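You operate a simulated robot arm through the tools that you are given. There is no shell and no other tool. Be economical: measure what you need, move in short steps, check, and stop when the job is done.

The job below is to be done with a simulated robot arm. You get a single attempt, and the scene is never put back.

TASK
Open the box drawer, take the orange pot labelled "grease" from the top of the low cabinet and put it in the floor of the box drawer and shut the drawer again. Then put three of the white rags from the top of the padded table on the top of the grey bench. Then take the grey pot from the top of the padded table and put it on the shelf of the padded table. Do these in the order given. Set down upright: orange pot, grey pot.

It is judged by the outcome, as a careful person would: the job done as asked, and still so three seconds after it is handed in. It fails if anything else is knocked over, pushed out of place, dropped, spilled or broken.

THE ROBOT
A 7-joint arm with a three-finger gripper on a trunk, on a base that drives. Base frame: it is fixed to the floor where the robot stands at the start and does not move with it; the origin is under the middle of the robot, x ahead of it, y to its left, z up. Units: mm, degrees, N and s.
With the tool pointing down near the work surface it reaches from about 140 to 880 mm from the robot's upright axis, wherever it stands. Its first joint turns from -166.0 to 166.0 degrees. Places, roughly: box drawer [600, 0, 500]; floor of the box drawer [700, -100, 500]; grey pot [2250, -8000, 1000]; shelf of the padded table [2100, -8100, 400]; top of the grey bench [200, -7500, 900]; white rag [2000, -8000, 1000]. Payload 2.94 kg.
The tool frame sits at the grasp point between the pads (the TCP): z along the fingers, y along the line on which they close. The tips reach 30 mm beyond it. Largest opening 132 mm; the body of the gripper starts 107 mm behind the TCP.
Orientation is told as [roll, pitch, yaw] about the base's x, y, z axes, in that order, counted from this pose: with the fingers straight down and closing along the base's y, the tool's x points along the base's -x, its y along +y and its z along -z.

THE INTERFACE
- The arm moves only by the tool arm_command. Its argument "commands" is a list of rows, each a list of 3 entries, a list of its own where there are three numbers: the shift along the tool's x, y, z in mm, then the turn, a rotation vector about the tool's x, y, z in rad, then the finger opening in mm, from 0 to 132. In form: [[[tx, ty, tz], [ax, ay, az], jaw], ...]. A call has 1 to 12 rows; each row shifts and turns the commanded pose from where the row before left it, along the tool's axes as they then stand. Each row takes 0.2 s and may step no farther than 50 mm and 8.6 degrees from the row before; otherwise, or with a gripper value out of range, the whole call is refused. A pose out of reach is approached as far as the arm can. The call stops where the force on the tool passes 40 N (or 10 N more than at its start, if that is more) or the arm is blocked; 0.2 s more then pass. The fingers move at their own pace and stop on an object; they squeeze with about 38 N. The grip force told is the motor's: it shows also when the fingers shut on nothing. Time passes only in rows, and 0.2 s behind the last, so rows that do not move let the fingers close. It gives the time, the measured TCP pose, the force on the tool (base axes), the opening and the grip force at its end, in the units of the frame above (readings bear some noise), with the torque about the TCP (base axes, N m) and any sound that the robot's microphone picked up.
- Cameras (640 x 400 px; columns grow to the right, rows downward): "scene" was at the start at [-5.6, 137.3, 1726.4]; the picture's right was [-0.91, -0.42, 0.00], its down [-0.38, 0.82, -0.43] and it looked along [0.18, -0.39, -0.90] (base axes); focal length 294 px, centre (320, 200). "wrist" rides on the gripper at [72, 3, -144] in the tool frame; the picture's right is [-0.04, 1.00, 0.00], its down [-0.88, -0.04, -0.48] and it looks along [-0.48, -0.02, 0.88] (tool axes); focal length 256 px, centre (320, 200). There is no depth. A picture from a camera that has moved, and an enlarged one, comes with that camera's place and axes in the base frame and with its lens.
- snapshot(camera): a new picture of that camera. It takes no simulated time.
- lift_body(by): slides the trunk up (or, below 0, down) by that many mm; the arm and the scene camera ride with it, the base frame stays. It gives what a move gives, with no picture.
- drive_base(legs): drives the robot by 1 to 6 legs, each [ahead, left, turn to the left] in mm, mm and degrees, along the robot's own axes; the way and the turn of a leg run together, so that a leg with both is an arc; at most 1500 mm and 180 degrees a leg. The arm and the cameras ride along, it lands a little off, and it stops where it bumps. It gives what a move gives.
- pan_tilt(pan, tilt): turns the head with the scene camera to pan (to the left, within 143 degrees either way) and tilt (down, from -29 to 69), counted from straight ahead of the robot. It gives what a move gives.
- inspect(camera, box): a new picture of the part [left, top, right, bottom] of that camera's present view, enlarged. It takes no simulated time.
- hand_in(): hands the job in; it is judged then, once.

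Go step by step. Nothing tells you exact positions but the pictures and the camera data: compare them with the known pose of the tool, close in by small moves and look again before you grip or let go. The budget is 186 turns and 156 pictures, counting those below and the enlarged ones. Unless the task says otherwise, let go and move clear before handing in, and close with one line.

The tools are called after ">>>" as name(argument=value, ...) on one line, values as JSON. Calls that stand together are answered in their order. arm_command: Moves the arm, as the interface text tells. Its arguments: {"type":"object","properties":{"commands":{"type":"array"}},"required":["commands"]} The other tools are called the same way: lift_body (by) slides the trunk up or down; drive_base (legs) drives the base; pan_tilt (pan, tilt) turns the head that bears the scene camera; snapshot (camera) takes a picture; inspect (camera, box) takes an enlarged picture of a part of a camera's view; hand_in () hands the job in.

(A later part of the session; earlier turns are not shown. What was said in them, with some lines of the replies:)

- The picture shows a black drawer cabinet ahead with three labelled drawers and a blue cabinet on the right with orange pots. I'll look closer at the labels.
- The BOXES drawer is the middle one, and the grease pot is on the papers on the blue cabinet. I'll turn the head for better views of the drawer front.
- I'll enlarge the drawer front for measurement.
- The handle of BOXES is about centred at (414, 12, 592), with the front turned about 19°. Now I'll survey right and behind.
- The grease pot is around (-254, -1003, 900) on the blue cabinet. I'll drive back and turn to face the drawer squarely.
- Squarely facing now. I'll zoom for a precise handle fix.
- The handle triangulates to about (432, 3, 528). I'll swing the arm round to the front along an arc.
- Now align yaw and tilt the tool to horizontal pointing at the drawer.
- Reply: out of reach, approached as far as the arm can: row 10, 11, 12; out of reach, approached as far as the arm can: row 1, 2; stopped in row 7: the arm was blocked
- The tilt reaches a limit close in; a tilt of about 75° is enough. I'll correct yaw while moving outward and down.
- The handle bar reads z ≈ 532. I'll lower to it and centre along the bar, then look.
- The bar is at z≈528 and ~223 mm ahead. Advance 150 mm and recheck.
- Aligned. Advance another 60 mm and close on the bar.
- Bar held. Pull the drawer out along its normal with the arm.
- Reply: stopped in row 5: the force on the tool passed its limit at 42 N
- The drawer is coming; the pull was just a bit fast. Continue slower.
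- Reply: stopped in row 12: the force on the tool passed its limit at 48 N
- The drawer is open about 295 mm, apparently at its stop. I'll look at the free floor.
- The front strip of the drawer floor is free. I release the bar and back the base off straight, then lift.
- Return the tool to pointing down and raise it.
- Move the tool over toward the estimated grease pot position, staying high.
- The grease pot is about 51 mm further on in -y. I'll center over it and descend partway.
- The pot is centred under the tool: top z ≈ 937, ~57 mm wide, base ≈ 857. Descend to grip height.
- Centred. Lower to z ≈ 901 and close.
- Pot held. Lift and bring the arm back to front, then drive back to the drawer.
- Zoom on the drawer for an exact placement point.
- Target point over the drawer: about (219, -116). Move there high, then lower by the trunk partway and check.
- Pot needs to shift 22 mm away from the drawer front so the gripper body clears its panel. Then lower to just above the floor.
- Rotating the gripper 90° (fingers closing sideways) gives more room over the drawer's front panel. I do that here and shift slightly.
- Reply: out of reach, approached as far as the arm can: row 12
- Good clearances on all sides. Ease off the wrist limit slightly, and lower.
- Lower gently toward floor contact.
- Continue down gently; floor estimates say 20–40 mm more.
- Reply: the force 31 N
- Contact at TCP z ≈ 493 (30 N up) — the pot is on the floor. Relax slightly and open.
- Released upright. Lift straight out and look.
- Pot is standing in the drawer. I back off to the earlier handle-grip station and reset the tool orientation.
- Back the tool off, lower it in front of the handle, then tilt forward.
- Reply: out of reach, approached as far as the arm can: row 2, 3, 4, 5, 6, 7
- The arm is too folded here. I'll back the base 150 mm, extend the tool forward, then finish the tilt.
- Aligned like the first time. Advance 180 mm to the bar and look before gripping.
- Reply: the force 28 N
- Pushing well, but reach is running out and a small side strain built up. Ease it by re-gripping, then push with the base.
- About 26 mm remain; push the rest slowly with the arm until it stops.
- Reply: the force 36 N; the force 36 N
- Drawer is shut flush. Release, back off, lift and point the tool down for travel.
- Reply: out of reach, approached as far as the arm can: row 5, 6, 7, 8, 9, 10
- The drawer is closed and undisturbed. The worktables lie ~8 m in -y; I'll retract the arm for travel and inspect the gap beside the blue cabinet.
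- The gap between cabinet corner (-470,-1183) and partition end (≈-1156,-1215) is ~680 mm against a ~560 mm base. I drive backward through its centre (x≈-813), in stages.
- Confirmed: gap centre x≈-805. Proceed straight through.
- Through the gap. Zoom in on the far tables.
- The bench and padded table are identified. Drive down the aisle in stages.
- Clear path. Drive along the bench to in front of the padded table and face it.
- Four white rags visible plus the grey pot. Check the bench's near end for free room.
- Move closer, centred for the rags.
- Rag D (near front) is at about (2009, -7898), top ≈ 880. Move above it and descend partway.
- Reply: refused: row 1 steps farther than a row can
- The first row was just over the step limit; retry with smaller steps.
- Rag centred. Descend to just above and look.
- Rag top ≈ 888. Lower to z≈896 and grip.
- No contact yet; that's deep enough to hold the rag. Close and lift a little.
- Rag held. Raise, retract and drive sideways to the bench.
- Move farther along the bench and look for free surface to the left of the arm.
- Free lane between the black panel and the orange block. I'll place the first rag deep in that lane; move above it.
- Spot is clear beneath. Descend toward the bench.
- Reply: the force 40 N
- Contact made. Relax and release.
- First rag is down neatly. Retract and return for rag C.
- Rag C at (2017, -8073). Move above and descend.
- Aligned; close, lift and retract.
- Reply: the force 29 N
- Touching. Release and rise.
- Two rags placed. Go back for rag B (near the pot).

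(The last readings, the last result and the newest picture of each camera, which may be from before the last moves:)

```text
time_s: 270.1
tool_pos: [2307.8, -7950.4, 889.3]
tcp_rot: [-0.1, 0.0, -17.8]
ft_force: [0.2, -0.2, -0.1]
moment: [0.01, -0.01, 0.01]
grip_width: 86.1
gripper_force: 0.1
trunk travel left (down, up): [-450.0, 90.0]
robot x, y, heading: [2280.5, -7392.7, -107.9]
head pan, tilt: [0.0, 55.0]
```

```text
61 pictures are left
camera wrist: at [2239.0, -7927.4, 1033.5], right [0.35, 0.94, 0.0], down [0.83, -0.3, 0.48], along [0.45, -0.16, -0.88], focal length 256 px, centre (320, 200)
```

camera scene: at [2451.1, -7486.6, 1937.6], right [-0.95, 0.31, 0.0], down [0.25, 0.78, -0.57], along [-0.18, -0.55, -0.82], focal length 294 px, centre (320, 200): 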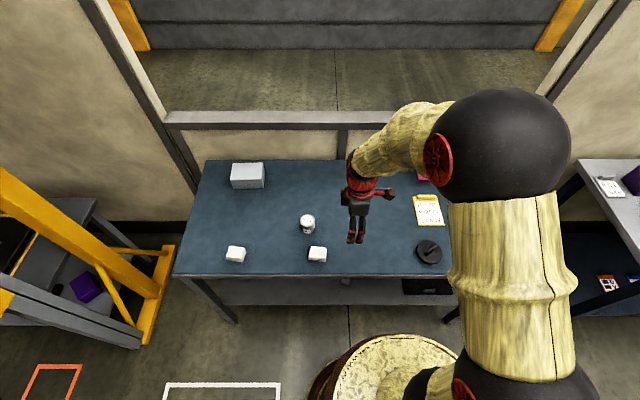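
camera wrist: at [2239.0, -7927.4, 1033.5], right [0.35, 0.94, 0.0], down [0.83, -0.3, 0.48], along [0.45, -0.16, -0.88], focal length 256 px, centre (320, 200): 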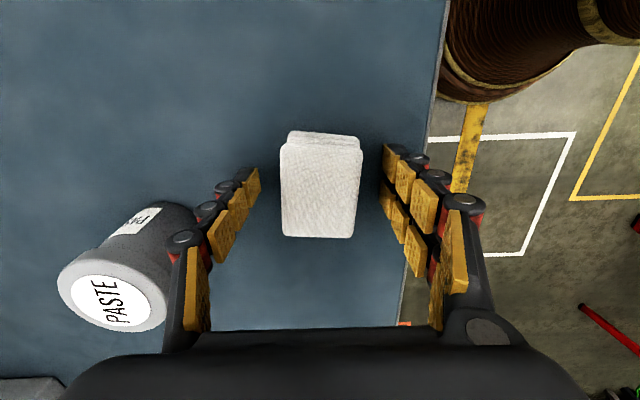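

Clear of the pot. Close, lift and retract.

>>> arm_command(commands=[[[0, 0, 0], [0, 0, 0], 20], [[0, 0, 0], [0, 0, 0], 20], [[0, 0, 0], [0, 0, 0], 20], [[0, 0, 0], [0, 0, 0], 20], [[0, 0, 0], [0, 0, 0], 20], [[0, 0, -20], [0, 0, 0], 20], [[0, 0, -40], [0, 0, 0], 20], [[0, 0, -45], [0, 0, 0], 20], [[0, 0, -45], [0, 0, 0], 20], [[0, 0, -45], [0, 0, 0], 20], [[0, 0, -45], [0, 0, 0], 20], [[0, 0, -30], [0, 0, 0], 20]])

>>> arm_command(commands=[[[30, 25, 0], [0, 0, 0], 20], [[30, 25, 0], [0, 0, 0], 20], [[30, 0, 0], [0, 0, 0], 20], [[0, 0, 0], [0, 0, 0], 20]])

>>> drive_base(legs=[[-60, -910, 0], [-17, -929, 0]])

>>> snapshot(camera="wrist")

>>> snapshot(camera="scene")

```text
time_s: 272.7
tool_pos: [2308.3, -7950.6, 1159.7]
tcp_rot: [0.0, 0.1, -17.8]
ft_force: [-0.8, 0.7, -0.4]
moment: [-0.01, -0.04, -0.01]
grip_width: 47.1
gripper_force: 37.8
trunk travel left (down, up): [-450.0, 90.0]
robot x, y, heading: [2284.8, -7387.2, -108.1]
head pan, tilt: [0.0, 55.0]
```

```text
time_s: 273.7
tool_pos: [2239.0, -7876.7, 1159.3]
tcp_rot: [0.1, 0.0, -17.7]
ft_force: [0.5, 0.3, -0.2]
moment: [0.0, 0.02, -0.04]
grip_width: 46.8
gripper_force: 38.2
trunk travel left (down, up): [-450.0, 90.0]
robot x, y, heading: [2281.9, -7388.2, -108.1]
head pan, tilt: [0.0, 55.0]
```

```text
time_s: 283.0
tool_pos: [506.5, -7246.0, 1160.1]
tcp_rot: [0.0, -0.1, -17.4]
ft_force: [-0.3, 0.3, -0.4]
moment: [0.05, -0.04, -0.01]
grip_width: 46.4
gripper_force: 38.1
trunk travel left (down, up): [-450.0, 90.0]
robot x, y, heading: [550.3, -6760.3, -107.7]
head pan, tilt: [0.0, 55.0]
```

```text
60 pictures are left
camera wrist: at [437.4, -7222.3, 1303.6], right [0.34, 0.94, 0.0], down [0.83, -0.3, 0.48], along [0.45, -0.16, -0.88], focal length 256 px, centre (320, 200)
```

wrist: 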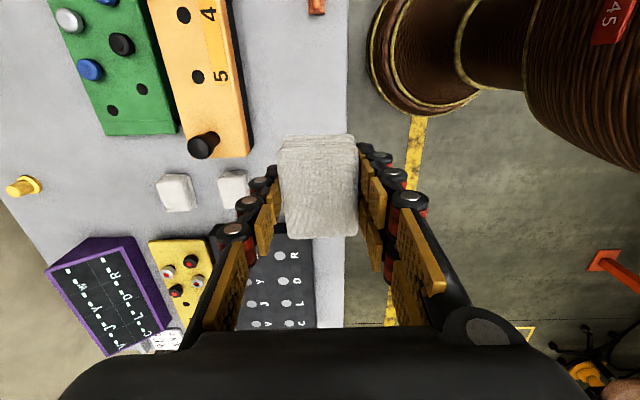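

```text
59 pictures are left
camera scene: at [716.8, -6854.0, 1937.7], right [-0.95, 0.3, 0.0], down [0.25, 0.78, -0.57], along [-0.17, -0.55, -0.82], focal length 294 px, centre (320, 200)
```

scene: 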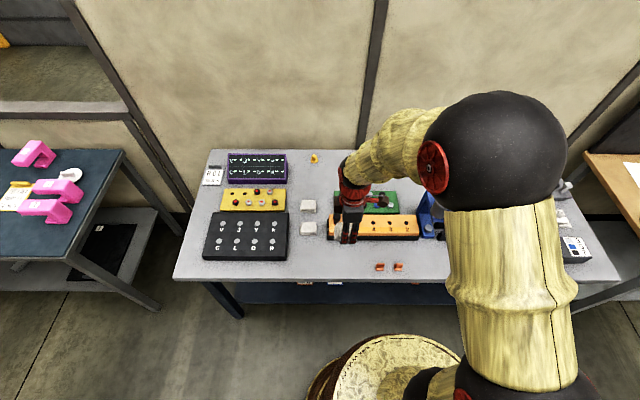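

>>> arm_command(commands=[[[-43.5, -16.8, 0], [0, 0, 0], 20], [[-43.5, -16.8, 0], [0, 0, 0], 20], [[-43.5, -16.8, 0], [0, 0, 0], 20], [[0, 0, 45], [0, 0, 0], 20], [[0, 0, 45], [0, 0, 0], 20], [[0, 0, 0], [0, 0, 0], 20]])

>>> snapshot(camera="wrist")

```text
time_s: 284.4
tool_pos: [617.3, -7334.3, 1071.6]
tcp_rot: [-0.1, 0.0, -17.5]
ft_force: [-0.3, 0.5, -1.3]
moment: [0.0, 0.01, -0.02]
grip_width: 46.7
gripper_force: 38.2
trunk travel left (down, up): [-450.0, 90.0]
robot x, y, heading: [548.7, -6759.8, -107.5]
head pan, tilt: [0.0, 55.0]
```

```text
58 pictures are left
camera wrist: at [547.9, -7309.2, 1215.4], right [0.34, 0.94, 0.0], down [0.83, -0.3, 0.48], along [0.45, -0.16, -0.88], focal length 256 px, centre (320, 200)
```

wrist: 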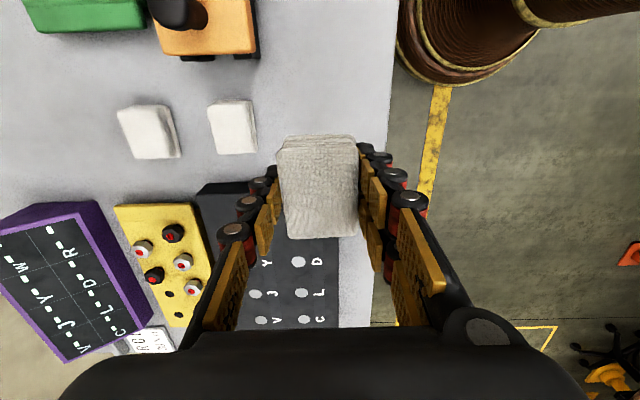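

>>> arm_command(commands=[[[0, 0, 45], [0, 0, 0], 20], [[0, 0, 45], [0, 0, 0], 20], [[0, 0, 45], [0, 0, 0], 20], [[0, 0, 25], [0, 0, 0], 20], [[0, 0, 8], [0, 0, 0], 20], [[0, 0, 8], [0, 0, 0], 20], [[0, 0, 3], [0, 0, 0], 20], [[0, 0, 2], [0, 0, 0], 20], [[0, 0, 0], [0, 0, 0], 20]])

```text
time_s: 286.4
tool_pos: [616.4, -7333.1, 888.6]
tcp_rot: [-0.1, 0.0, -17.4]
ft_force: [-2.9, 3.6, 13.7]
moment: [0.45, 0.01, 0.09]
grip_width: 46.6
gripper_force: 37.5
trunk travel left (down, up): [-450.0, 90.0]
robot x, y, heading: [549.7, -6759.4, -107.4]
head pan, tilt: [0.0, 55.0]
```

Touching the bench. Release and rise.

>>> arm_command(commands=[[[0, 0, -1.5], [0, 0, 0], 20], [[0, 0, 0], [0, 0, 0], 60], [[0, 0, 0], [0, 0, 0], 76], [[0, 0, 0], [0, 0, 0], 76], [[0, 0, -15], [0, 0, 0], 76], [[0, 0, -40], [0, 0, 0], 76], [[0, 0, -45], [0, 0, 0], 76], [[0, 0, -45], [0, 0, 0], 76], [[0, 0, -45], [0, 0, 0], 76], [[0, 0, -45], [0, 0, 0], 76], [[0, 0, -40], [0, 0, 0], 76]])

>>> snapshot(camera="wrist")

>>> arm_command(commands=[[[30, 10, 0], [0, 0, 0], 90], [[30, 10, 0], [0, 0, 0], 90], [[30, 10, 0], [0, 0, 0], 90], [[30, 0, 0], [0, 0, 0], 90]])

>>> inspect(camera="scene", box=[160, 130, 480, 330])

```text
time_s: 288.8
tool_pos: [615.5, -7330.2, 1164.9]
tcp_rot: [0.1, 0.1, -17.4]
ft_force: [0.2, 0.9, 0.1]
moment: [-0.03, 0.01, -0.02]
grip_width: 76.0
gripper_force: 0.1
trunk travel left (down, up): [-450.0, 90.0]
robot x, y, heading: [552.1, -6759.5, -107.8]
head pan, tilt: [0.0, 55.0]
```

```text
57 pictures are left
camera wrist: at [547.0, -7307.4, 1309.3], right [0.34, 0.94, 0.0], down [0.83, -0.3, 0.47], along [0.45, -0.16, -0.88], focal length 256 px, centre (320, 200)
```

wrist: 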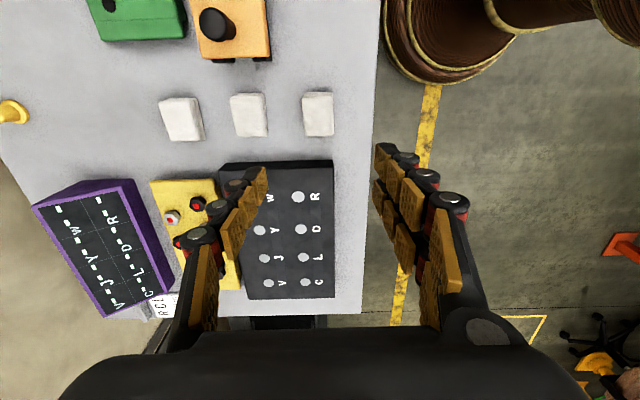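

```text
time_s: 289.8
tool_pos: [510.6, -7268.9, 1166.3]
tcp_rot: [0.0, 0.0, -17.5]
ft_force: [-0.5, 0.1, 0.4]
moment: [0.03, -0.01, 0.02]
grip_width: 89.9
gripper_force: 0.0
trunk travel left (down, up): [-450.0, 90.0]
robot x, y, heading: [552.0, -6764.1, -107.6]
head pan, tilt: [0.0, 55.0]
```

```text
2.00 times, centred on (320, 230) of scene
camera zoom: at [716.6, -6854.3, 1937.7], right [-0.95, 0.3, 0.0], down [0.25, 0.78, -0.57], along [-0.17, -0.55, -0.82], focal length 587 px, centre (320, 140)
```

zoom: 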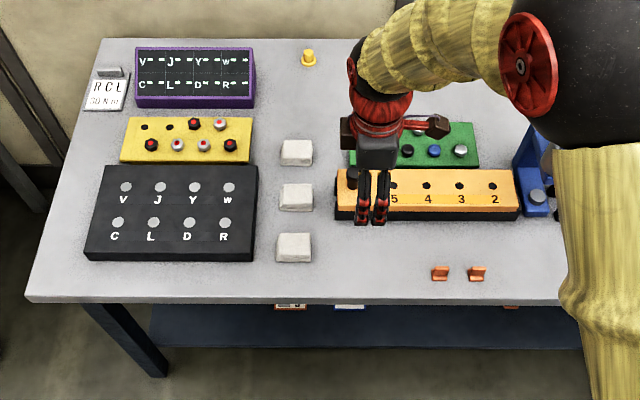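

All three rags are on the bench. Now go to the padded table, lower the trunk and look at the shelf.

>>> drive_base(legs=[[-100, 1085, 0], [-81, 1084, -0.5]])

>>> lift_body(by=-250)

>>> pan_tilt(pan=0, tilt=35)

>>> snapshot(camera="scene")

```text
time_s: 300.6
tool_pos: [2640.4, -7754.4, 1165.6]
tcp_rot: [0.0, 0.0, -17.6]
ft_force: [-0.2, -0.4, -0.7]
moment: [-0.01, 0.03, 0.01]
grip_width: 89.9
gripper_force: 0.1
trunk travel left (down, up): [-450.0, 90.0]
robot x, y, heading: [2683.7, -7241.5, -107.7]
head pan, tilt: [0.0, 55.0]
```

```text
time_s: 303.2
tool_pos: [2640.3, -7753.7, 915.1]
tcp_rot: [0.0, 0.0, -17.6]
ft_force: [-0.2, 0.4, 0.0]
moment: [-0.02, 0.03, 0.0]
grip_width: 90.0
gripper_force: 0.1
trunk travel left (down, up): [-200.0, 340.0]
robot x, y, heading: [2683.2, -7241.6, -107.9]
head pan, tilt: [0.0, 55.0]
```

```text
time_s: 304.0
tool_pos: [2640.2, -7753.3, 915.9]
tcp_rot: [-0.1, 0.0, -17.7]
ft_force: [0.7, -0.4, -0.2]
moment: [-0.02, -0.01, 0.03]
grip_width: 89.7
gripper_force: 0.1
trunk travel left (down, up): [-200.0, 340.0]
robot x, y, heading: [2680.2, -7243.0, -107.9]
head pan, tilt: [0.0, 35.0]
```

```text
55 pictures are left
camera scene: at [2843.5, -7355.3, 1715.8], right [-0.95, 0.31, 0.0], down [0.18, 0.55, -0.82], along [-0.25, -0.78, -0.57], focal length 294 px, centre (320, 200)
```

scene: 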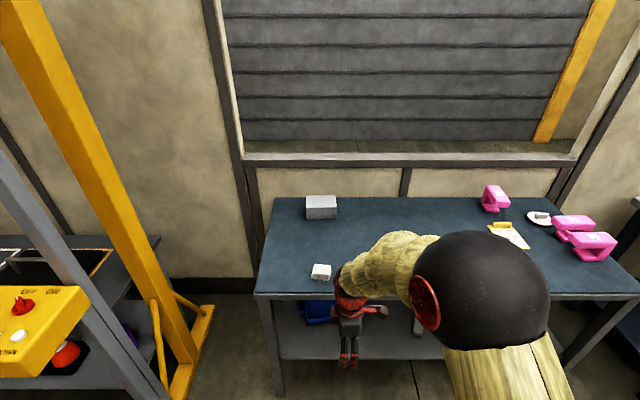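

>>> inspect(camera="scene", box=[250, 180, 490, 390])

```text
1.90 times, centred on (370, 285) of scene
camera zoom: at [2843.5, -7355.3, 1715.8], right [-0.95, 0.31, 0.0], down [0.18, 0.55, -0.82], along [-0.25, -0.78, -0.57], focal length 559 px, centre (225, 38)
```

zoom: 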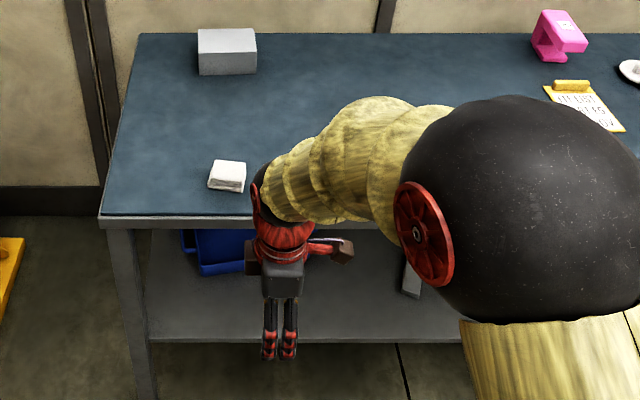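

The shelf is at z≈400 with a clear front strip. The pot must go under the tabletop upright, so I'll hold it with the tool pitched forward and the fingers closing sideways. Try that orientation in free space.

>>> arm_command(commands=[[[0, 0, 0], [0, 0, -0.1454], 90], [[0, 0, 0], [0, 0, -0.1454], 90], [[0, 0, 0], [0, 0, -0.1454], 90], [[0, 0, 0], [0, 0, -0.1454], 90], [[0, 0, 0], [0, 0, -0.1454], 90], [[0, 0, 0], [0, 0, -0.1454], 90], [[0, 0, 0], [0, 0, -0.1454], 90], [[0, 0, 0], [0, 0, -0.1454], 90], [[0, 0, 0], [0, 0, -0.1454], 90], [[0, 0, 0], [0, 0, 0], 90]])

>>> arm_command(commands=[[[0, 0, 0], [0, 0.131, 0], 90], [[0, 0, 0], [0, 0.131, 0], 90], [[0, 0, 0], [0, 0.131, 0], 90], [[0, 0, 0], [0, 0.131, 0], 90], [[0, 0, 0], [0, 0.131, 0], 90], [[0, 0, 0], [0, 0.131, 0], 90], [[0, 0, 0], [0, 0, 0], 90]])

>>> snapshot(camera="wrist")

>>> snapshot(camera="scene")

```text
time_s: 306.2
tool_pos: [2640.3, -7754.0, 916.4]
tcp_rot: [0.0, 0.0, 57.6]
ft_force: [-0.2, 0.3, -0.1]
moment: [0.01, -0.02, 0.0]
grip_width: 90.0
gripper_force: 0.0
trunk travel left (down, up): [-200.0, 340.0]
robot x, y, heading: [2682.1, -7242.2, -107.9]
head pan, tilt: [0.0, 35.0]
```

```text
time_s: 307.8
tool_pos: [2639.5, -7754.2, 916.4]
tcp_rot: [0.0, 45.2, 57.3]
ft_force: [0.6, 0.2, 0.0]
moment: [0.0, -0.01, 0.02]
grip_width: 90.1
gripper_force: 0.0
trunk travel left (down, up): [-200.0, 340.0]
robot x, y, heading: [2683.6, -7245.6, -108.1]
head pan, tilt: [0.0, 35.0]
```

```text
53 pictures are left
camera wrist: at [2663.5, -7710.2, 1068.8], right [-0.82, 0.57, -0.03], down [0.55, 0.78, -0.29], along [-0.14, -0.25, -0.96], focal length 256 px, centre (320, 200)
```

wrist: 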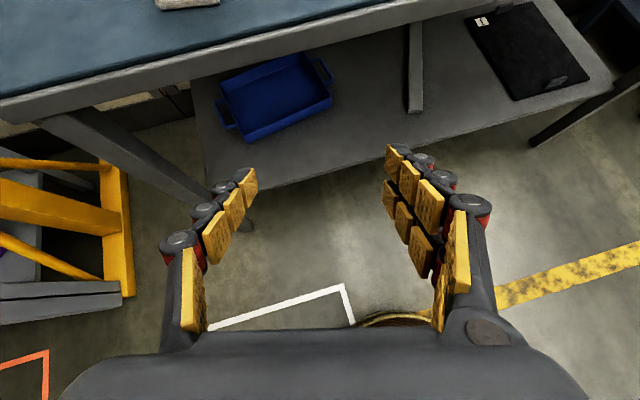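

```text
52 pictures are left
camera scene: at [2843.6, -7354.9, 1716.0], right [-0.95, 0.31, 0.0], down [0.18, 0.55, -0.82], along [-0.25, -0.78, -0.57], focal length 294 px, centre (320, 200)
```

scene: 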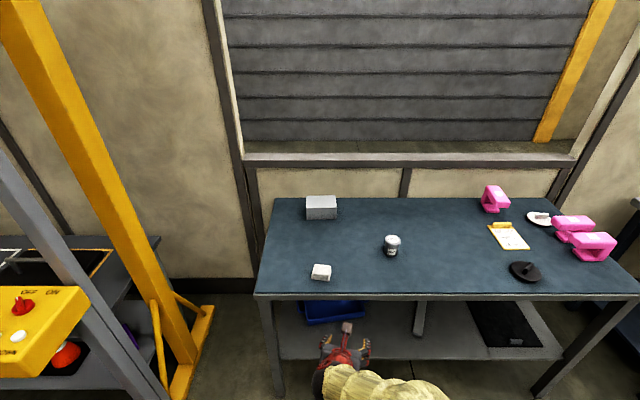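

This orientation works and the pot is confirmed at about (2310, -8072). Raise, drive in, and take the pre-grasp pose.

>>> arm_command(commands=[[[34, 0, -34], [0, 0, 0], 90], [[34, 0, -34], [0, 0, 0], 90], [[0, 0, 0], [0, 0, 0], 90]])

>>> drive_base(legs=[[230, -189, 0]])

>>> snapshot(camera="wrist")

>>> snapshot(camera="scene")

```text
time_s: 308.6
tool_pos: [2639.2, -7754.4, 1012.3]
tcp_rot: [0.0, 45.1, 57.3]
ft_force: [0.3, -0.4, 0.2]
moment: [-0.01, -0.02, -0.05]
grip_width: 90.1
gripper_force: 0.1
trunk travel left (down, up): [-200.0, 340.0]
robot x, y, heading: [2686.8, -7249.1, -108.0]
head pan, tilt: [0.0, 35.0]
```

```text
time_s: 310.6
tool_pos: [2389.2, -7915.9, 1011.4]
tcp_rot: [0.0, 45.1, 57.3]
ft_force: [0.2, 0.3, 0.1]
moment: [0.01, 0.04, 0.03]
grip_width: 89.9
gripper_force: 0.1
trunk travel left (down, up): [-200.0, 340.0]
robot x, y, heading: [2431.9, -7406.1, -108.1]
head pan, tilt: [0.0, 35.0]
```

```text
51 pictures are left
camera wrist: at [2412.2, -7872.8, 1164.7], right [-0.82, 0.57, -0.03], down [0.55, 0.79, -0.29], along [-0.14, -0.25, -0.96], focal length 256 px, centre (320, 200)
```

wrist: 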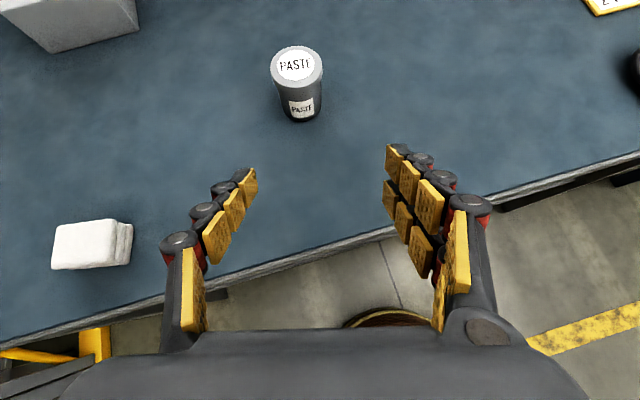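

```text
50 pictures are left
camera scene: at [2592.8, -7517.1, 1715.9], right [-0.95, 0.31, 0.0], down [0.18, 0.55, -0.82], along [-0.25, -0.78, -0.57], focal length 294 px, centre (320, 200)
```

scene: 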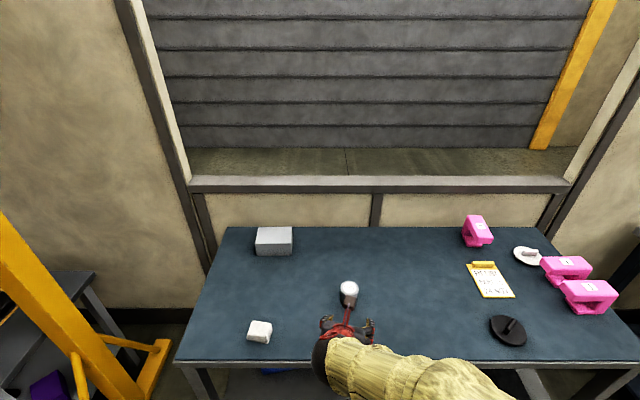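

Pot axis at (2316, -8073), top 941. Align the approach axis and advance partway.

>>> arm_command(commands=[[[22, -12, 0], [0, 0, 0], 90], [[21.6, -11.4, 0], [0, 0, 0], 90], [[0, 0, 40], [0, 0, 0], 90], [[0, 0, 40], [0, 0, 0], 90], [[0, 0, 0], [0, 0, 0], 90]])

>>> snapshot(camera="wrist")

>>> inspect(camera="scene", box=[270, 250, 430, 390])

```text
time_s: 311.8
tool_pos: [2360.4, -8004.0, 987.2]
tcp_rot: [0.0, 45.0, 57.3]
ft_force: [-0.2, 0.0, -0.3]
moment: [0.02, 0.01, -0.03]
grip_width: 89.9
gripper_force: 0.0
trunk travel left (down, up): [-200.0, 340.0]
robot x, y, heading: [2432.2, -7404.3, -108.0]
head pan, tilt: [0.0, 35.0]
```

```text
49 pictures are left
camera wrist: at [2384.5, -7960.5, 1139.8], right [-0.82, 0.57, -0.03], down [0.55, 0.79, -0.29], along [-0.14, -0.25, -0.96], focal length 256 px, centre (320, 200)
```

wrist: 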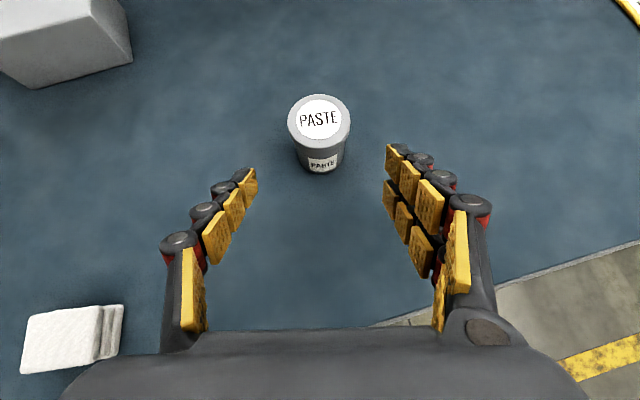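

```text
2.86 times, centred on (350, 320) of scene
camera zoom: at [2592.8, -7517.6, 1715.9], right [-0.95, 0.31, 0.0], down [0.18, 0.55, -0.82], along [-0.25, -0.78, -0.57], focal length 839 px, centre (234, -143)
```

zoom: 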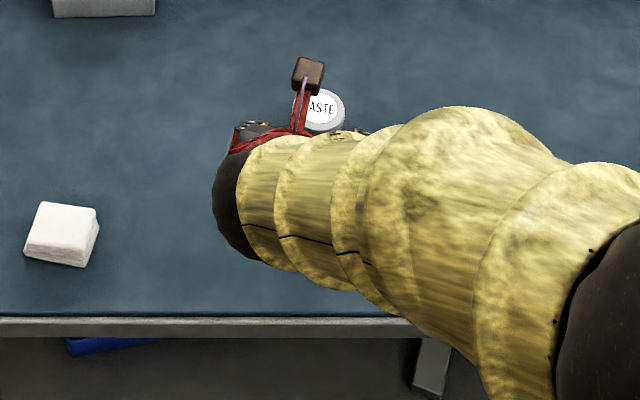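

Aligned. I raise the trunk 150 mm (re-lowering the tool by arm) so the forearm stays well above the table edge, then check.

>>> lift_body(by=150)

>>> arm_command(commands=[[[-26.6, 0, 26.4], [0, 0, 0], 90], [[-26.6, 0, 26.4], [0, 0, 0], 90], [[-26.6, 0, 26.4], [0, 0, 0], 90], [[-26.6, 0.7, 26.4], [0, 0, 0], 90], [[0, 0.8, 40], [0, 0, 0], 90], [[0, 0, 30], [0, 0, 0], 90], [[0, 0, 0], [0, 0, 0], 90]])

>>> snapshot(camera="wrist")

>>> snapshot(camera="scene")

```text
time_s: 313.6
tool_pos: [2362.0, -8002.5, 1137.2]
tcp_rot: [0.0, 45.1, 57.4]
ft_force: [0.0, -0.2, 0.0]
moment: [-0.03, -0.07, -0.02]
grip_width: 90.1
gripper_force: 0.0
trunk travel left (down, up): [-350.0, 190.0]
robot x, y, heading: [2429.4, -7404.7, -108.2]
head pan, tilt: [0.0, 35.0]
```

```text
time_s: 315.2
tool_pos: [2334.2, -8045.0, 938.0]
tcp_rot: [0.1, 45.1, 57.4]
ft_force: [-0.1, -0.2, 0.2]
moment: [-0.02, -0.04, -0.02]
grip_width: 90.1
gripper_force: 0.1
trunk travel left (down, up): [-350.0, 190.0]
robot x, y, heading: [2433.6, -7407.7, -107.7]
head pan, tilt: [0.0, 35.0]
```

```text
47 pictures are left
camera wrist: at [2356.7, -8001.5, 1090.3], right [-0.82, 0.57, -0.03], down [0.55, 0.79, -0.29], along [-0.14, -0.25, -0.96], focal length 256 px, centre (320, 200)
```

wrist: 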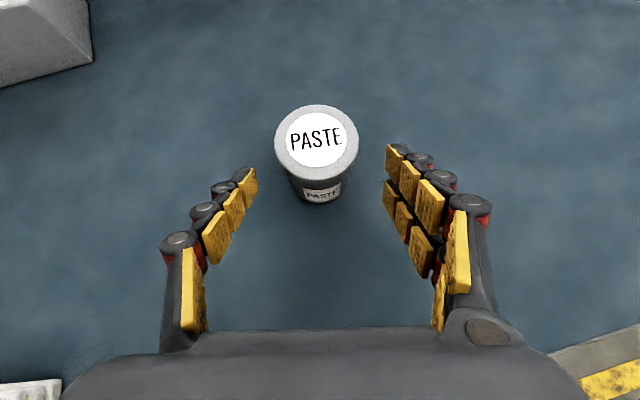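

```text
46 pictures are left
camera scene: at [2593.0, -7517.1, 1865.9], right [-0.95, 0.31, 0.0], down [0.18, 0.55, -0.82], along [-0.25, -0.78, -0.57], focal length 294 px, centre (320, 200)
```

scene: 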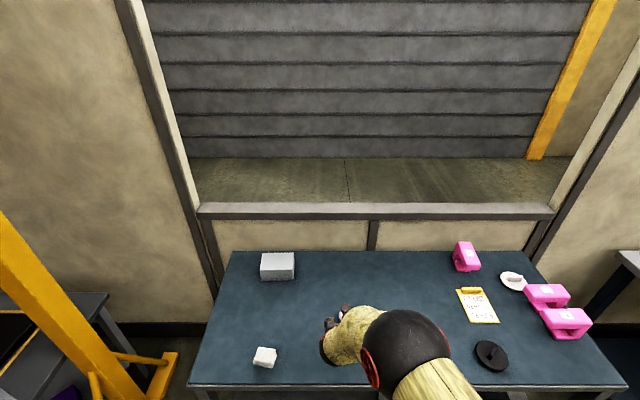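

Advance the last 50 mm and close.

>>> arm_command(commands=[[[0, -1, 25], [0, 0, 0], 90], [[0, -1, 25], [0, 0, 0], 90], [[0, 0, 0], [0, 0, 0], 90]])

>>> snapshot(camera="wrist")

```text
time_s: 316.0
tool_pos: [2315.9, -8074.2, 902.6]
tcp_rot: [-0.1, 45.1, 57.3]
ft_force: [0.1, -0.4, -0.3]
moment: [0.01, 0.0, -0.01]
grip_width: 89.9
gripper_force: 0.0
trunk travel left (down, up): [-350.0, 190.0]
robot x, y, heading: [2432.3, -7407.3, -107.8]
head pan, tilt: [0.0, 35.0]
```

```text
45 pictures are left
camera wrist: at [2339.5, -8032.0, 1055.5], right [-0.82, 0.57, -0.03], down [0.55, 0.79, -0.29], along [-0.14, -0.25, -0.96], focal length 256 px, centre (320, 200)
```

wrist: 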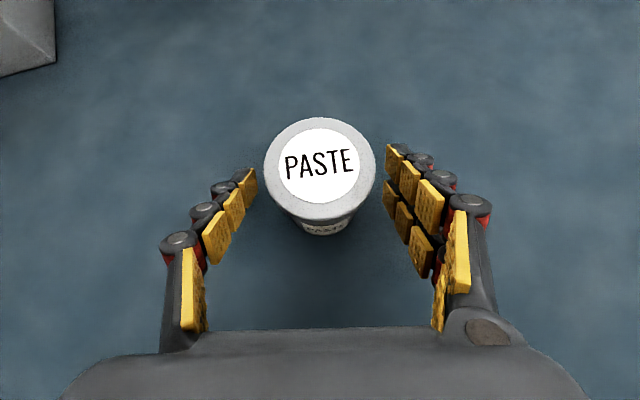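

Pot is between the pads. Close and lift slightly.

>>> arm_command(commands=[[[0, 0, 0], [0, 0, 0], 40], [[0, 0, 0], [0, 0, 0], 40], [[0, 0, 0], [0, 0, 0], 40], [[0, 0, 0], [0, 0, 0], 40], [[7, 0, -7], [0, 0, 0], 40], [[21, 0, -21], [0, 0, 0], 40], [[28, 0, -28], [0, 0, 0], 40], [[28, 0, -28], [0, 0, 0], 40], [[0, 0, 0], [0, 0, 0], 40]])

>>> snapshot(camera="wrist")

```text
time_s: 318.0
tool_pos: [2315.5, -8074.9, 1020.6]
tcp_rot: [0.0, 45.1, 57.4]
ft_force: [-0.6, 0.7, -1.6]
moment: [-0.01, 0.02, 0.0]
grip_width: 54.2
gripper_force: 37.3
trunk travel left (down, up): [-350.0, 190.0]
robot x, y, heading: [2432.2, -7406.3, -107.7]
head pan, tilt: [0.0, 35.0]
```

```text
44 pictures are left
camera wrist: at [2339.7, -8032.1, 1173.4], right [-0.82, 0.57, -0.03], down [0.55, 0.79, -0.29], along [-0.14, -0.25, -0.96], focal length 256 px, centre (320, 200)
```

wrist: 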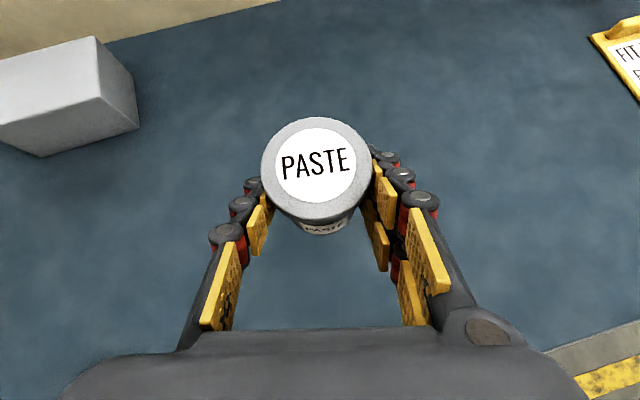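

Pot held upright. Back the base away from the table, then lower in front of the shelf.

>>> drive_base(legs=[[-430, 0, 0]])

>>> lift_body(by=-350)

>>> arm_command(commands=[[[-28, 0, 28], [0, 0, 0], 40], [[-28, 0, 28], [0, 0, 0], 40], [[-28, 0, 28], [0, 0, 0], 40], [[0, 0, 0], [0, 0, 0], 40]])

>>> snapshot(camera="wrist")

>>> snapshot(camera="scene")

```text
time_s: 320.6
tool_pos: [2447.2, -7663.4, 1019.6]
tcp_rot: [0.0, 45.0, 57.2]
ft_force: [-0.3, 1.2, -1.5]
moment: [0.01, -0.01, 0.0]
grip_width: 54.3
gripper_force: 38.1
trunk travel left (down, up): [-350.0, 190.0]
robot x, y, heading: [2567.4, -6994.4, -108.2]
head pan, tilt: [0.0, 35.0]
```

```text
time_s: 324.0
tool_pos: [2447.4, -7664.3, 670.5]
tcp_rot: [0.0, 45.1, 57.1]
ft_force: [0.1, 0.1, -1.6]
moment: [-0.01, 0.0, -0.01]
grip_width: 54.0
gripper_force: 38.3
trunk travel left (down, up): [0.0, 540.0]
robot x, y, heading: [2562.1, -6996.4, -108.2]
head pan, tilt: [0.0, 35.0]
```

```text
time_s: 325.0
tool_pos: [2448.6, -7663.9, 550.1]
tcp_rot: [0.0, 45.2, 57.2]
ft_force: [0.0, 0.7, -0.9]
moment: [0.01, 0.01, 0.01]
grip_width: 54.1
gripper_force: 37.9
trunk travel left (down, up): [0.0, 540.0]
robot x, y, heading: [2562.0, -6994.9, -108.1]
head pan, tilt: [0.0, 35.0]
```

```text
43 pictures are left
camera wrist: at [2471.7, -7621.1, 704.0], right [-0.82, 0.57, -0.03], down [0.55, 0.78, -0.29], along [-0.14, -0.25, -0.96], focal length 256 px, centre (320, 200)
```

wrist: 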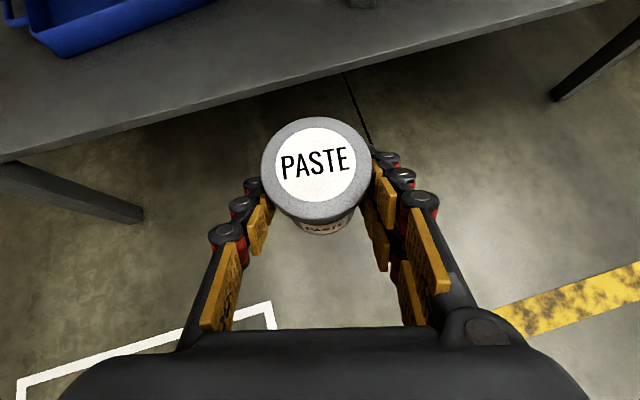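

```text
42 pictures are left
camera scene: at [2725.7, -7107.1, 1515.9], right [-0.95, 0.31, 0.0], down [0.18, 0.55, -0.82], along [-0.25, -0.78, -0.57], focal length 294 px, centre (320, 200)
```

scene: 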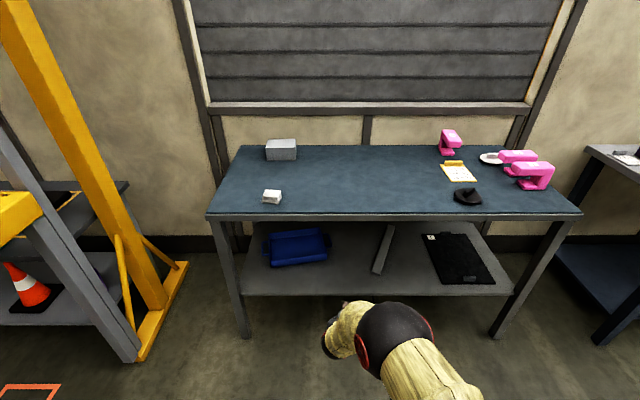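

Free spot between the blue tray and the grey bar, near the shelf front: about (2293, -7960). Lower a bit more and drive in partway.

>>> arm_command(commands=[[[-25, 0, 25], [0, 0, 0], 40], [[-14, 0, 14], [0, 0, 0], 40], [[0, 0, 0], [0, 0, 0], 40]])

>>> drive_base(legs=[[180, -56, 0]])

>>> snapshot(camera="wrist")

>>> snapshot(camera="scene")

```text
time_s: 325.8
tool_pos: [2447.8, -7664.0, 495.5]
tcp_rot: [0.0, 45.1, 57.1]
ft_force: [-0.1, 0.5, -2.7]
moment: [-0.01, -0.01, -0.01]
grip_width: 54.1
gripper_force: 38.3
trunk travel left (down, up): [0.0, 540.0]
robot x, y, heading: [2566.4, -6994.9, -108.2]
head pan, tilt: [0.0, 35.0]
```

```text
time_s: 327.4
tool_pos: [2339.3, -7818.9, 494.9]
tcp_rot: [0.0, 45.0, 57.2]
ft_force: [1.2, -0.4, -1.4]
moment: [0.03, 0.0, 0.03]
grip_width: 54.1
gripper_force: 38.1
trunk travel left (down, up): [0.0, 540.0]
robot x, y, heading: [2457.4, -7150.2, -107.9]
head pan, tilt: [0.0, 35.0]
```

```text
41 pictures are left
camera wrist: at [2362.1, -7775.6, 649.5], right [-0.82, 0.57, -0.03], down [0.55, 0.78, -0.29], along [-0.14, -0.25, -0.96], focal length 256 px, centre (320, 200)
```

wrist: 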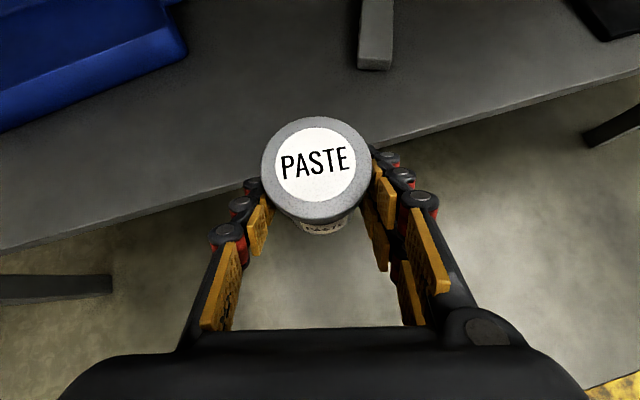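

```text
40 pictures are left
camera scene: at [2616.2, -7261.1, 1515.9], right [-0.95, 0.31, 0.0], down [0.18, 0.55, -0.82], along [-0.25, -0.78, -0.57], focal length 294 px, centre (320, 200)
```

scene: 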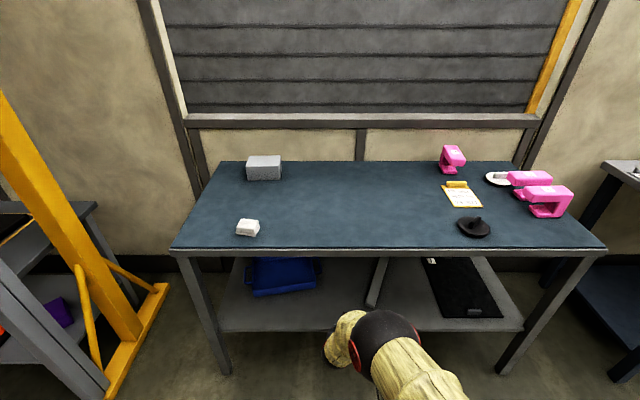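

Landing point will be well between tray and bar. Drive in the remaining 155 mm.

>>> drive_base(legs=[[155, 0, 0]])

>>> snapshot(camera="wrist")

>>> snapshot(camera="scene")

```text
time_s: 328.8
tool_pos: [2290.5, -7967.7, 496.4]
tcp_rot: [0.0, 45.1, 57.2]
ft_force: [0.9, -0.1, -0.7]
moment: [0.01, 0.0, 0.03]
grip_width: 53.7
gripper_force: 38.0
trunk travel left (down, up): [0.0, 540.0]
robot x, y, heading: [2404.5, -7296.5, -108.3]
head pan, tilt: [0.0, 35.0]
```

```text
39 pictures are left
camera wrist: at [2314.2, -7924.4, 649.4], right [-0.82, 0.57, -0.03], down [0.55, 0.78, -0.29], along [-0.14, -0.25, -0.96], focal length 256 px, centre (320, 200)
```

wrist: 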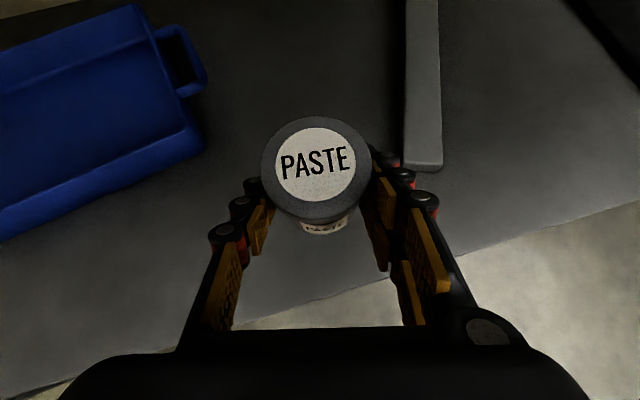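

```text
38 pictures are left
camera scene: at [2567.9, -7409.8, 1515.9], right [-0.95, 0.31, 0.0], down [0.18, 0.55, -0.82], along [-0.25, -0.78, -0.57], focal length 294 px, centre (320, 200)
```

scene: 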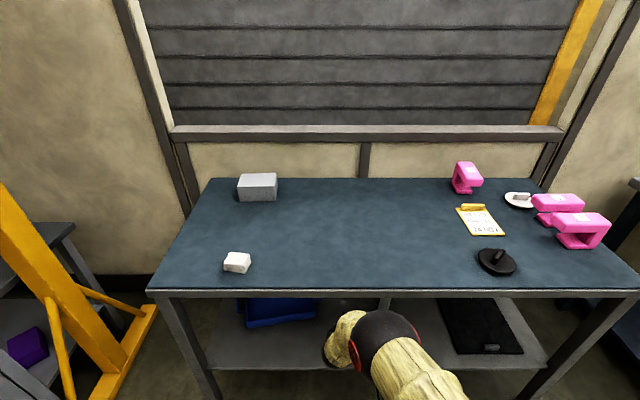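

Good position. Lower gently.

>>> arm_command(commands=[[[-14, 0, 14], [0, 0, 0], 40], [[-11, 0, 11], [0, 0, 0], 40], [[-4, 0, 4], [0, 0, 0], 40], [[-3, 0, 3], [0, 0, 0], 40], [[0, 0, 0], [0, 0, 0], 40]])

```text
time_s: 330.0
tool_pos: [2290.4, -7967.8, 450.3]
tcp_rot: [0.0, 45.2, 57.2]
ft_force: [0.8, -0.2, -1.7]
moment: [0.01, 0.01, -0.02]
grip_width: 53.9
gripper_force: 38.3
trunk travel left (down, up): [0.0, 540.0]
robot x, y, heading: [2404.1, -7300.4, -107.9]
head pan, tilt: [0.0, 35.0]
```

>>> arm_command(commands=[[[-3, 0, 3], [0, 0, 0], 40], [[-3, 0, 3], [0, 0, 0], 40], [[-3, 0, 3], [0, 0, 0], 40], [[-3, 0, 3], [0, 0, 0], 40], [[0, 0, 0], [0, 0, 0], 40]])

>>> snapshot(camera="wrist")

```text
time_s: 331.2
tool_pos: [2290.3, -7966.5, 434.1]
tcp_rot: [-0.1, 45.2, 57.2]
ft_force: [0.0, -0.1, -2.1]
moment: [-0.01, -0.03, 0.0]
grip_width: 53.9
gripper_force: 38.0
trunk travel left (down, up): [0.0, 540.0]
robot x, y, heading: [2407.3, -7297.0, -107.9]
head pan, tilt: [0.0, 35.0]
```

```text
37 pictures are left
camera wrist: at [2313.8, -7924.5, 586.7], right [-0.82, 0.57, -0.03], down [0.55, 0.78, -0.29], along [-0.14, -0.25, -0.96], focal length 256 px, centre (320, 200)
```

wrist: 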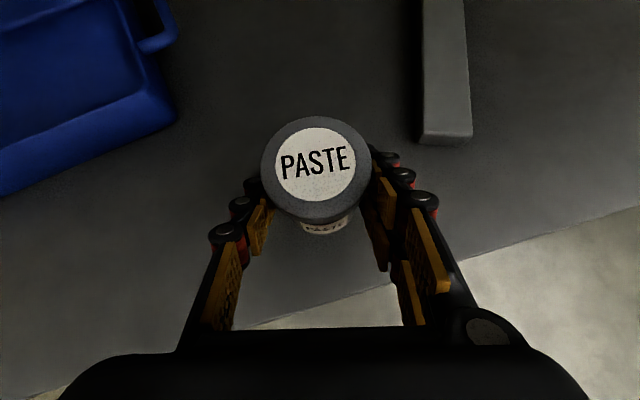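

>>> arm_command(commands=[[[-2.5, 0, 2.5], [0, 0, 0], 40], [[-2.5, 0, 2.5], [0, 0, 0], 40], [[-2.5, 0, 2.5], [0, 0, 0], 40], [[0, 0, 0], [0, 0, 0], 40]])

```text
time_s: 332.2
tool_pos: [2290.5, -7967.9, 423.0]
tcp_rot: [0.1, 45.1, 57.2]
ft_force: [-0.4, -0.4, -1.5]
moment: [0.04, -0.01, -0.01]
grip_width: 54.1
gripper_force: 38.2
trunk travel left (down, up): [0.0, 540.0]
robot x, y, heading: [2406.2, -7301.8, -107.9]
head pan, tilt: [0.0, 35.0]
```

>>> arm_command(commands=[[[-2.5, 0, 2.5], [0, 0, 0], 40], [[-2.5, 0, 2.5], [0, 0, 0], 40], [[-2.5, 0, 2.5], [0, 0, 0], 40], [[0, 0, 0], [0, 0, 0], 40]])

```text
time_s: 333.2
tool_pos: [2291.0, -7968.2, 412.5]
tcp_rot: [0.0, 45.1, 57.2]
ft_force: [-0.5, 0.6, -1.7]
moment: [0.04, -0.01, -0.02]
grip_width: 53.9
gripper_force: 38.0
trunk travel left (down, up): [0.0, 540.0]
robot x, y, heading: [2406.0, -7300.6, -108.0]
head pan, tilt: [0.0, 35.0]
```

>>> arm_command(commands=[[[-2.5, 0, 2.5], [0, 0, 0], 40], [[-2.5, 0, 2.5], [0, 0, 0], 40], [[-2.5, 0, 2.5], [0, 0, 0], 40], [[0, 0, 0], [0, 0, 0], 40]])

>>> snapshot(camera="wrist")

```text
time_s: 334.2
tool_pos: [2290.2, -7969.0, 402.8]
tcp_rot: [0.0, 45.1, 57.3]
ft_force: [-0.1, 1.0, 4.5]
moment: [-0.07, -0.14, -0.02]
grip_width: 54.0
gripper_force: 38.5
trunk travel left (down, up): [0.0, 540.0]
robot x, y, heading: [2405.5, -7297.5, -108.1]
head pan, tilt: [0.0, 35.0]
```

```text
36 pictures are left
camera wrist: at [2314.0, -7925.0, 555.4], right [-0.82, 0.57, -0.03], down [0.55, 0.78, -0.29], along [-0.14, -0.25, -0.96], focal length 256 px, centre (320, 200)
```

wrist: 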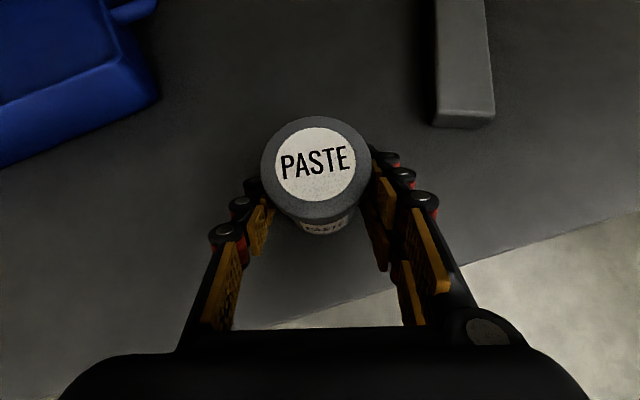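

Contact just begins. Settle 1 mm more and release.

>>> arm_command(commands=[[[-0.7, 0, 0.7], [0, 0, 0], 40], [[0, 0, 0], [0, 0, 0], 60], [[0, 0, 0], [0, 0, 0], 86], [[0, 0, 0], [0, 0, 0], 86], [[0, 0, 0], [0, 0, 0], 86]])

>>> snapshot(camera="wrist")

```text
time_s: 335.4
tool_pos: [2290.0, -7968.0, 401.8]
tcp_rot: [0.0, 45.1, 57.2]
ft_force: [0.3, -0.5, 0.1]
moment: [-0.04, 0.0, -0.02]
grip_width: 86.1
gripper_force: 0.1
trunk travel left (down, up): [0.0, 540.0]
robot x, y, heading: [2403.3, -7300.9, -108.2]
head pan, tilt: [0.0, 35.0]
```

```text
35 pictures are left
camera wrist: at [2314.0, -7924.6, 553.9], right [-0.82, 0.57, -0.03], down [0.55, 0.78, -0.29], along [-0.14, -0.25, -0.96], focal length 256 px, centre (320, 200)
```

wrist: 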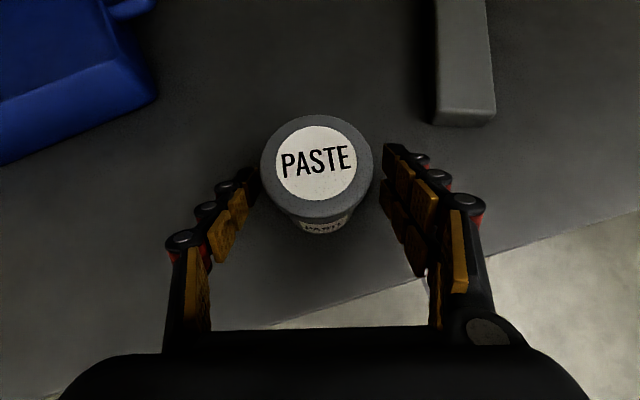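

Standing free. Withdraw along the tool axis, then back off.

>>> arm_command(commands=[[[0, 0, -15], [0, 0, 0], 86], [[0, 0, -25], [0, 0, 0], 86], [[0, 0, -35], [0, 0, 0], 86], [[0, 0, -35], [0, 0, 0], 86], [[0, 0, 0], [0, 0, 0], 86]])

>>> drive_base(legs=[[-400, 0, 0]])

>>> snapshot(camera="scene")

>>> inspect(camera="scene", box=[220, 200, 520, 390])

```text
time_s: 336.6
tool_pos: [2331.5, -7902.9, 478.8]
tcp_rot: [0.0, 45.2, 57.2]
ft_force: [0.1, 0.1, -0.2]
moment: [0.03, 0.0, 0.01]
grip_width: 86.2
gripper_force: 0.0
trunk travel left (down, up): [0.0, 540.0]
robot x, y, heading: [2402.1, -7298.7, -108.0]
head pan, tilt: [0.0, 35.0]
```

```text
time_s: 339.1
tool_pos: [2457.4, -7521.9, 479.3]
tcp_rot: [0.0, 45.2, 57.4]
ft_force: [-0.3, 0.2, -0.3]
moment: [0.0, 0.03, 0.02]
grip_width: 86.1
gripper_force: 0.1
trunk travel left (down, up): [0.0, 540.0]
robot x, y, heading: [2532.1, -6917.3, -107.7]
head pan, tilt: [0.0, 35.0]
```

```text
34 pictures are left
camera scene: at [2691.0, -7029.0, 1515.9], right [-0.95, 0.31, 0.0], down [0.18, 0.55, -0.82], along [-0.25, -0.78, -0.57], focal length 294 px, centre (320, 200)
```

scene: 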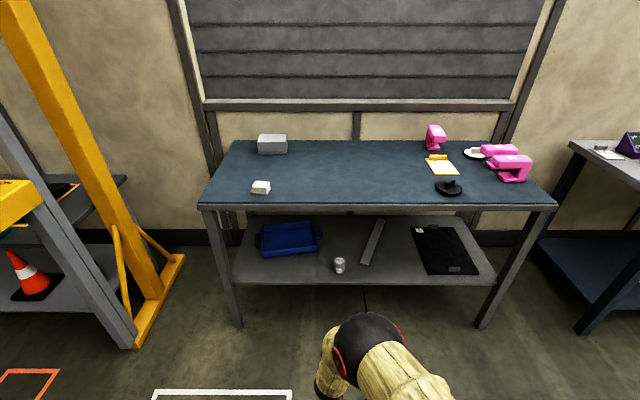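

```text
2.11 times, centred on (370, 295) of scene
camera zoom: at [2691.0, -7029.0, 1515.9], right [-0.95, 0.31, 0.0], down [0.18, 0.55, -0.82], along [-0.25, -0.78, -0.57], focal length 618 px, centre (215, 0)
```

zoom: 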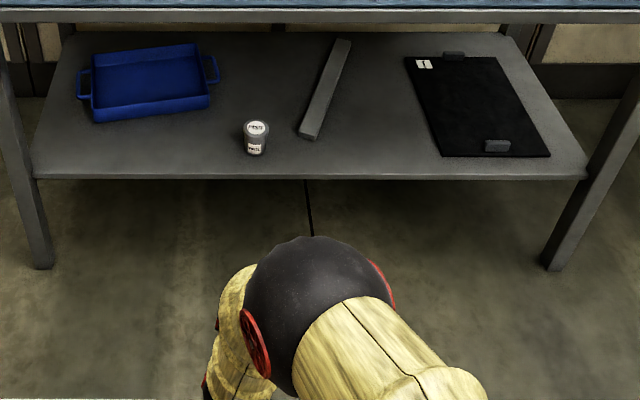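

The grey pot stands upright on the shelf, the three rags are on the bench, and the grease pot is in the shut BOXES drawer. The gripper is empty and clear, so I'm handing in.

>>> hand_in()

```text
The job is handed in.
```

The job is done and handed in: the orange grease pot is upright in the shut box drawer, three white rags are on the grey bench, and the grey pot is upright on the padded table's shelf.
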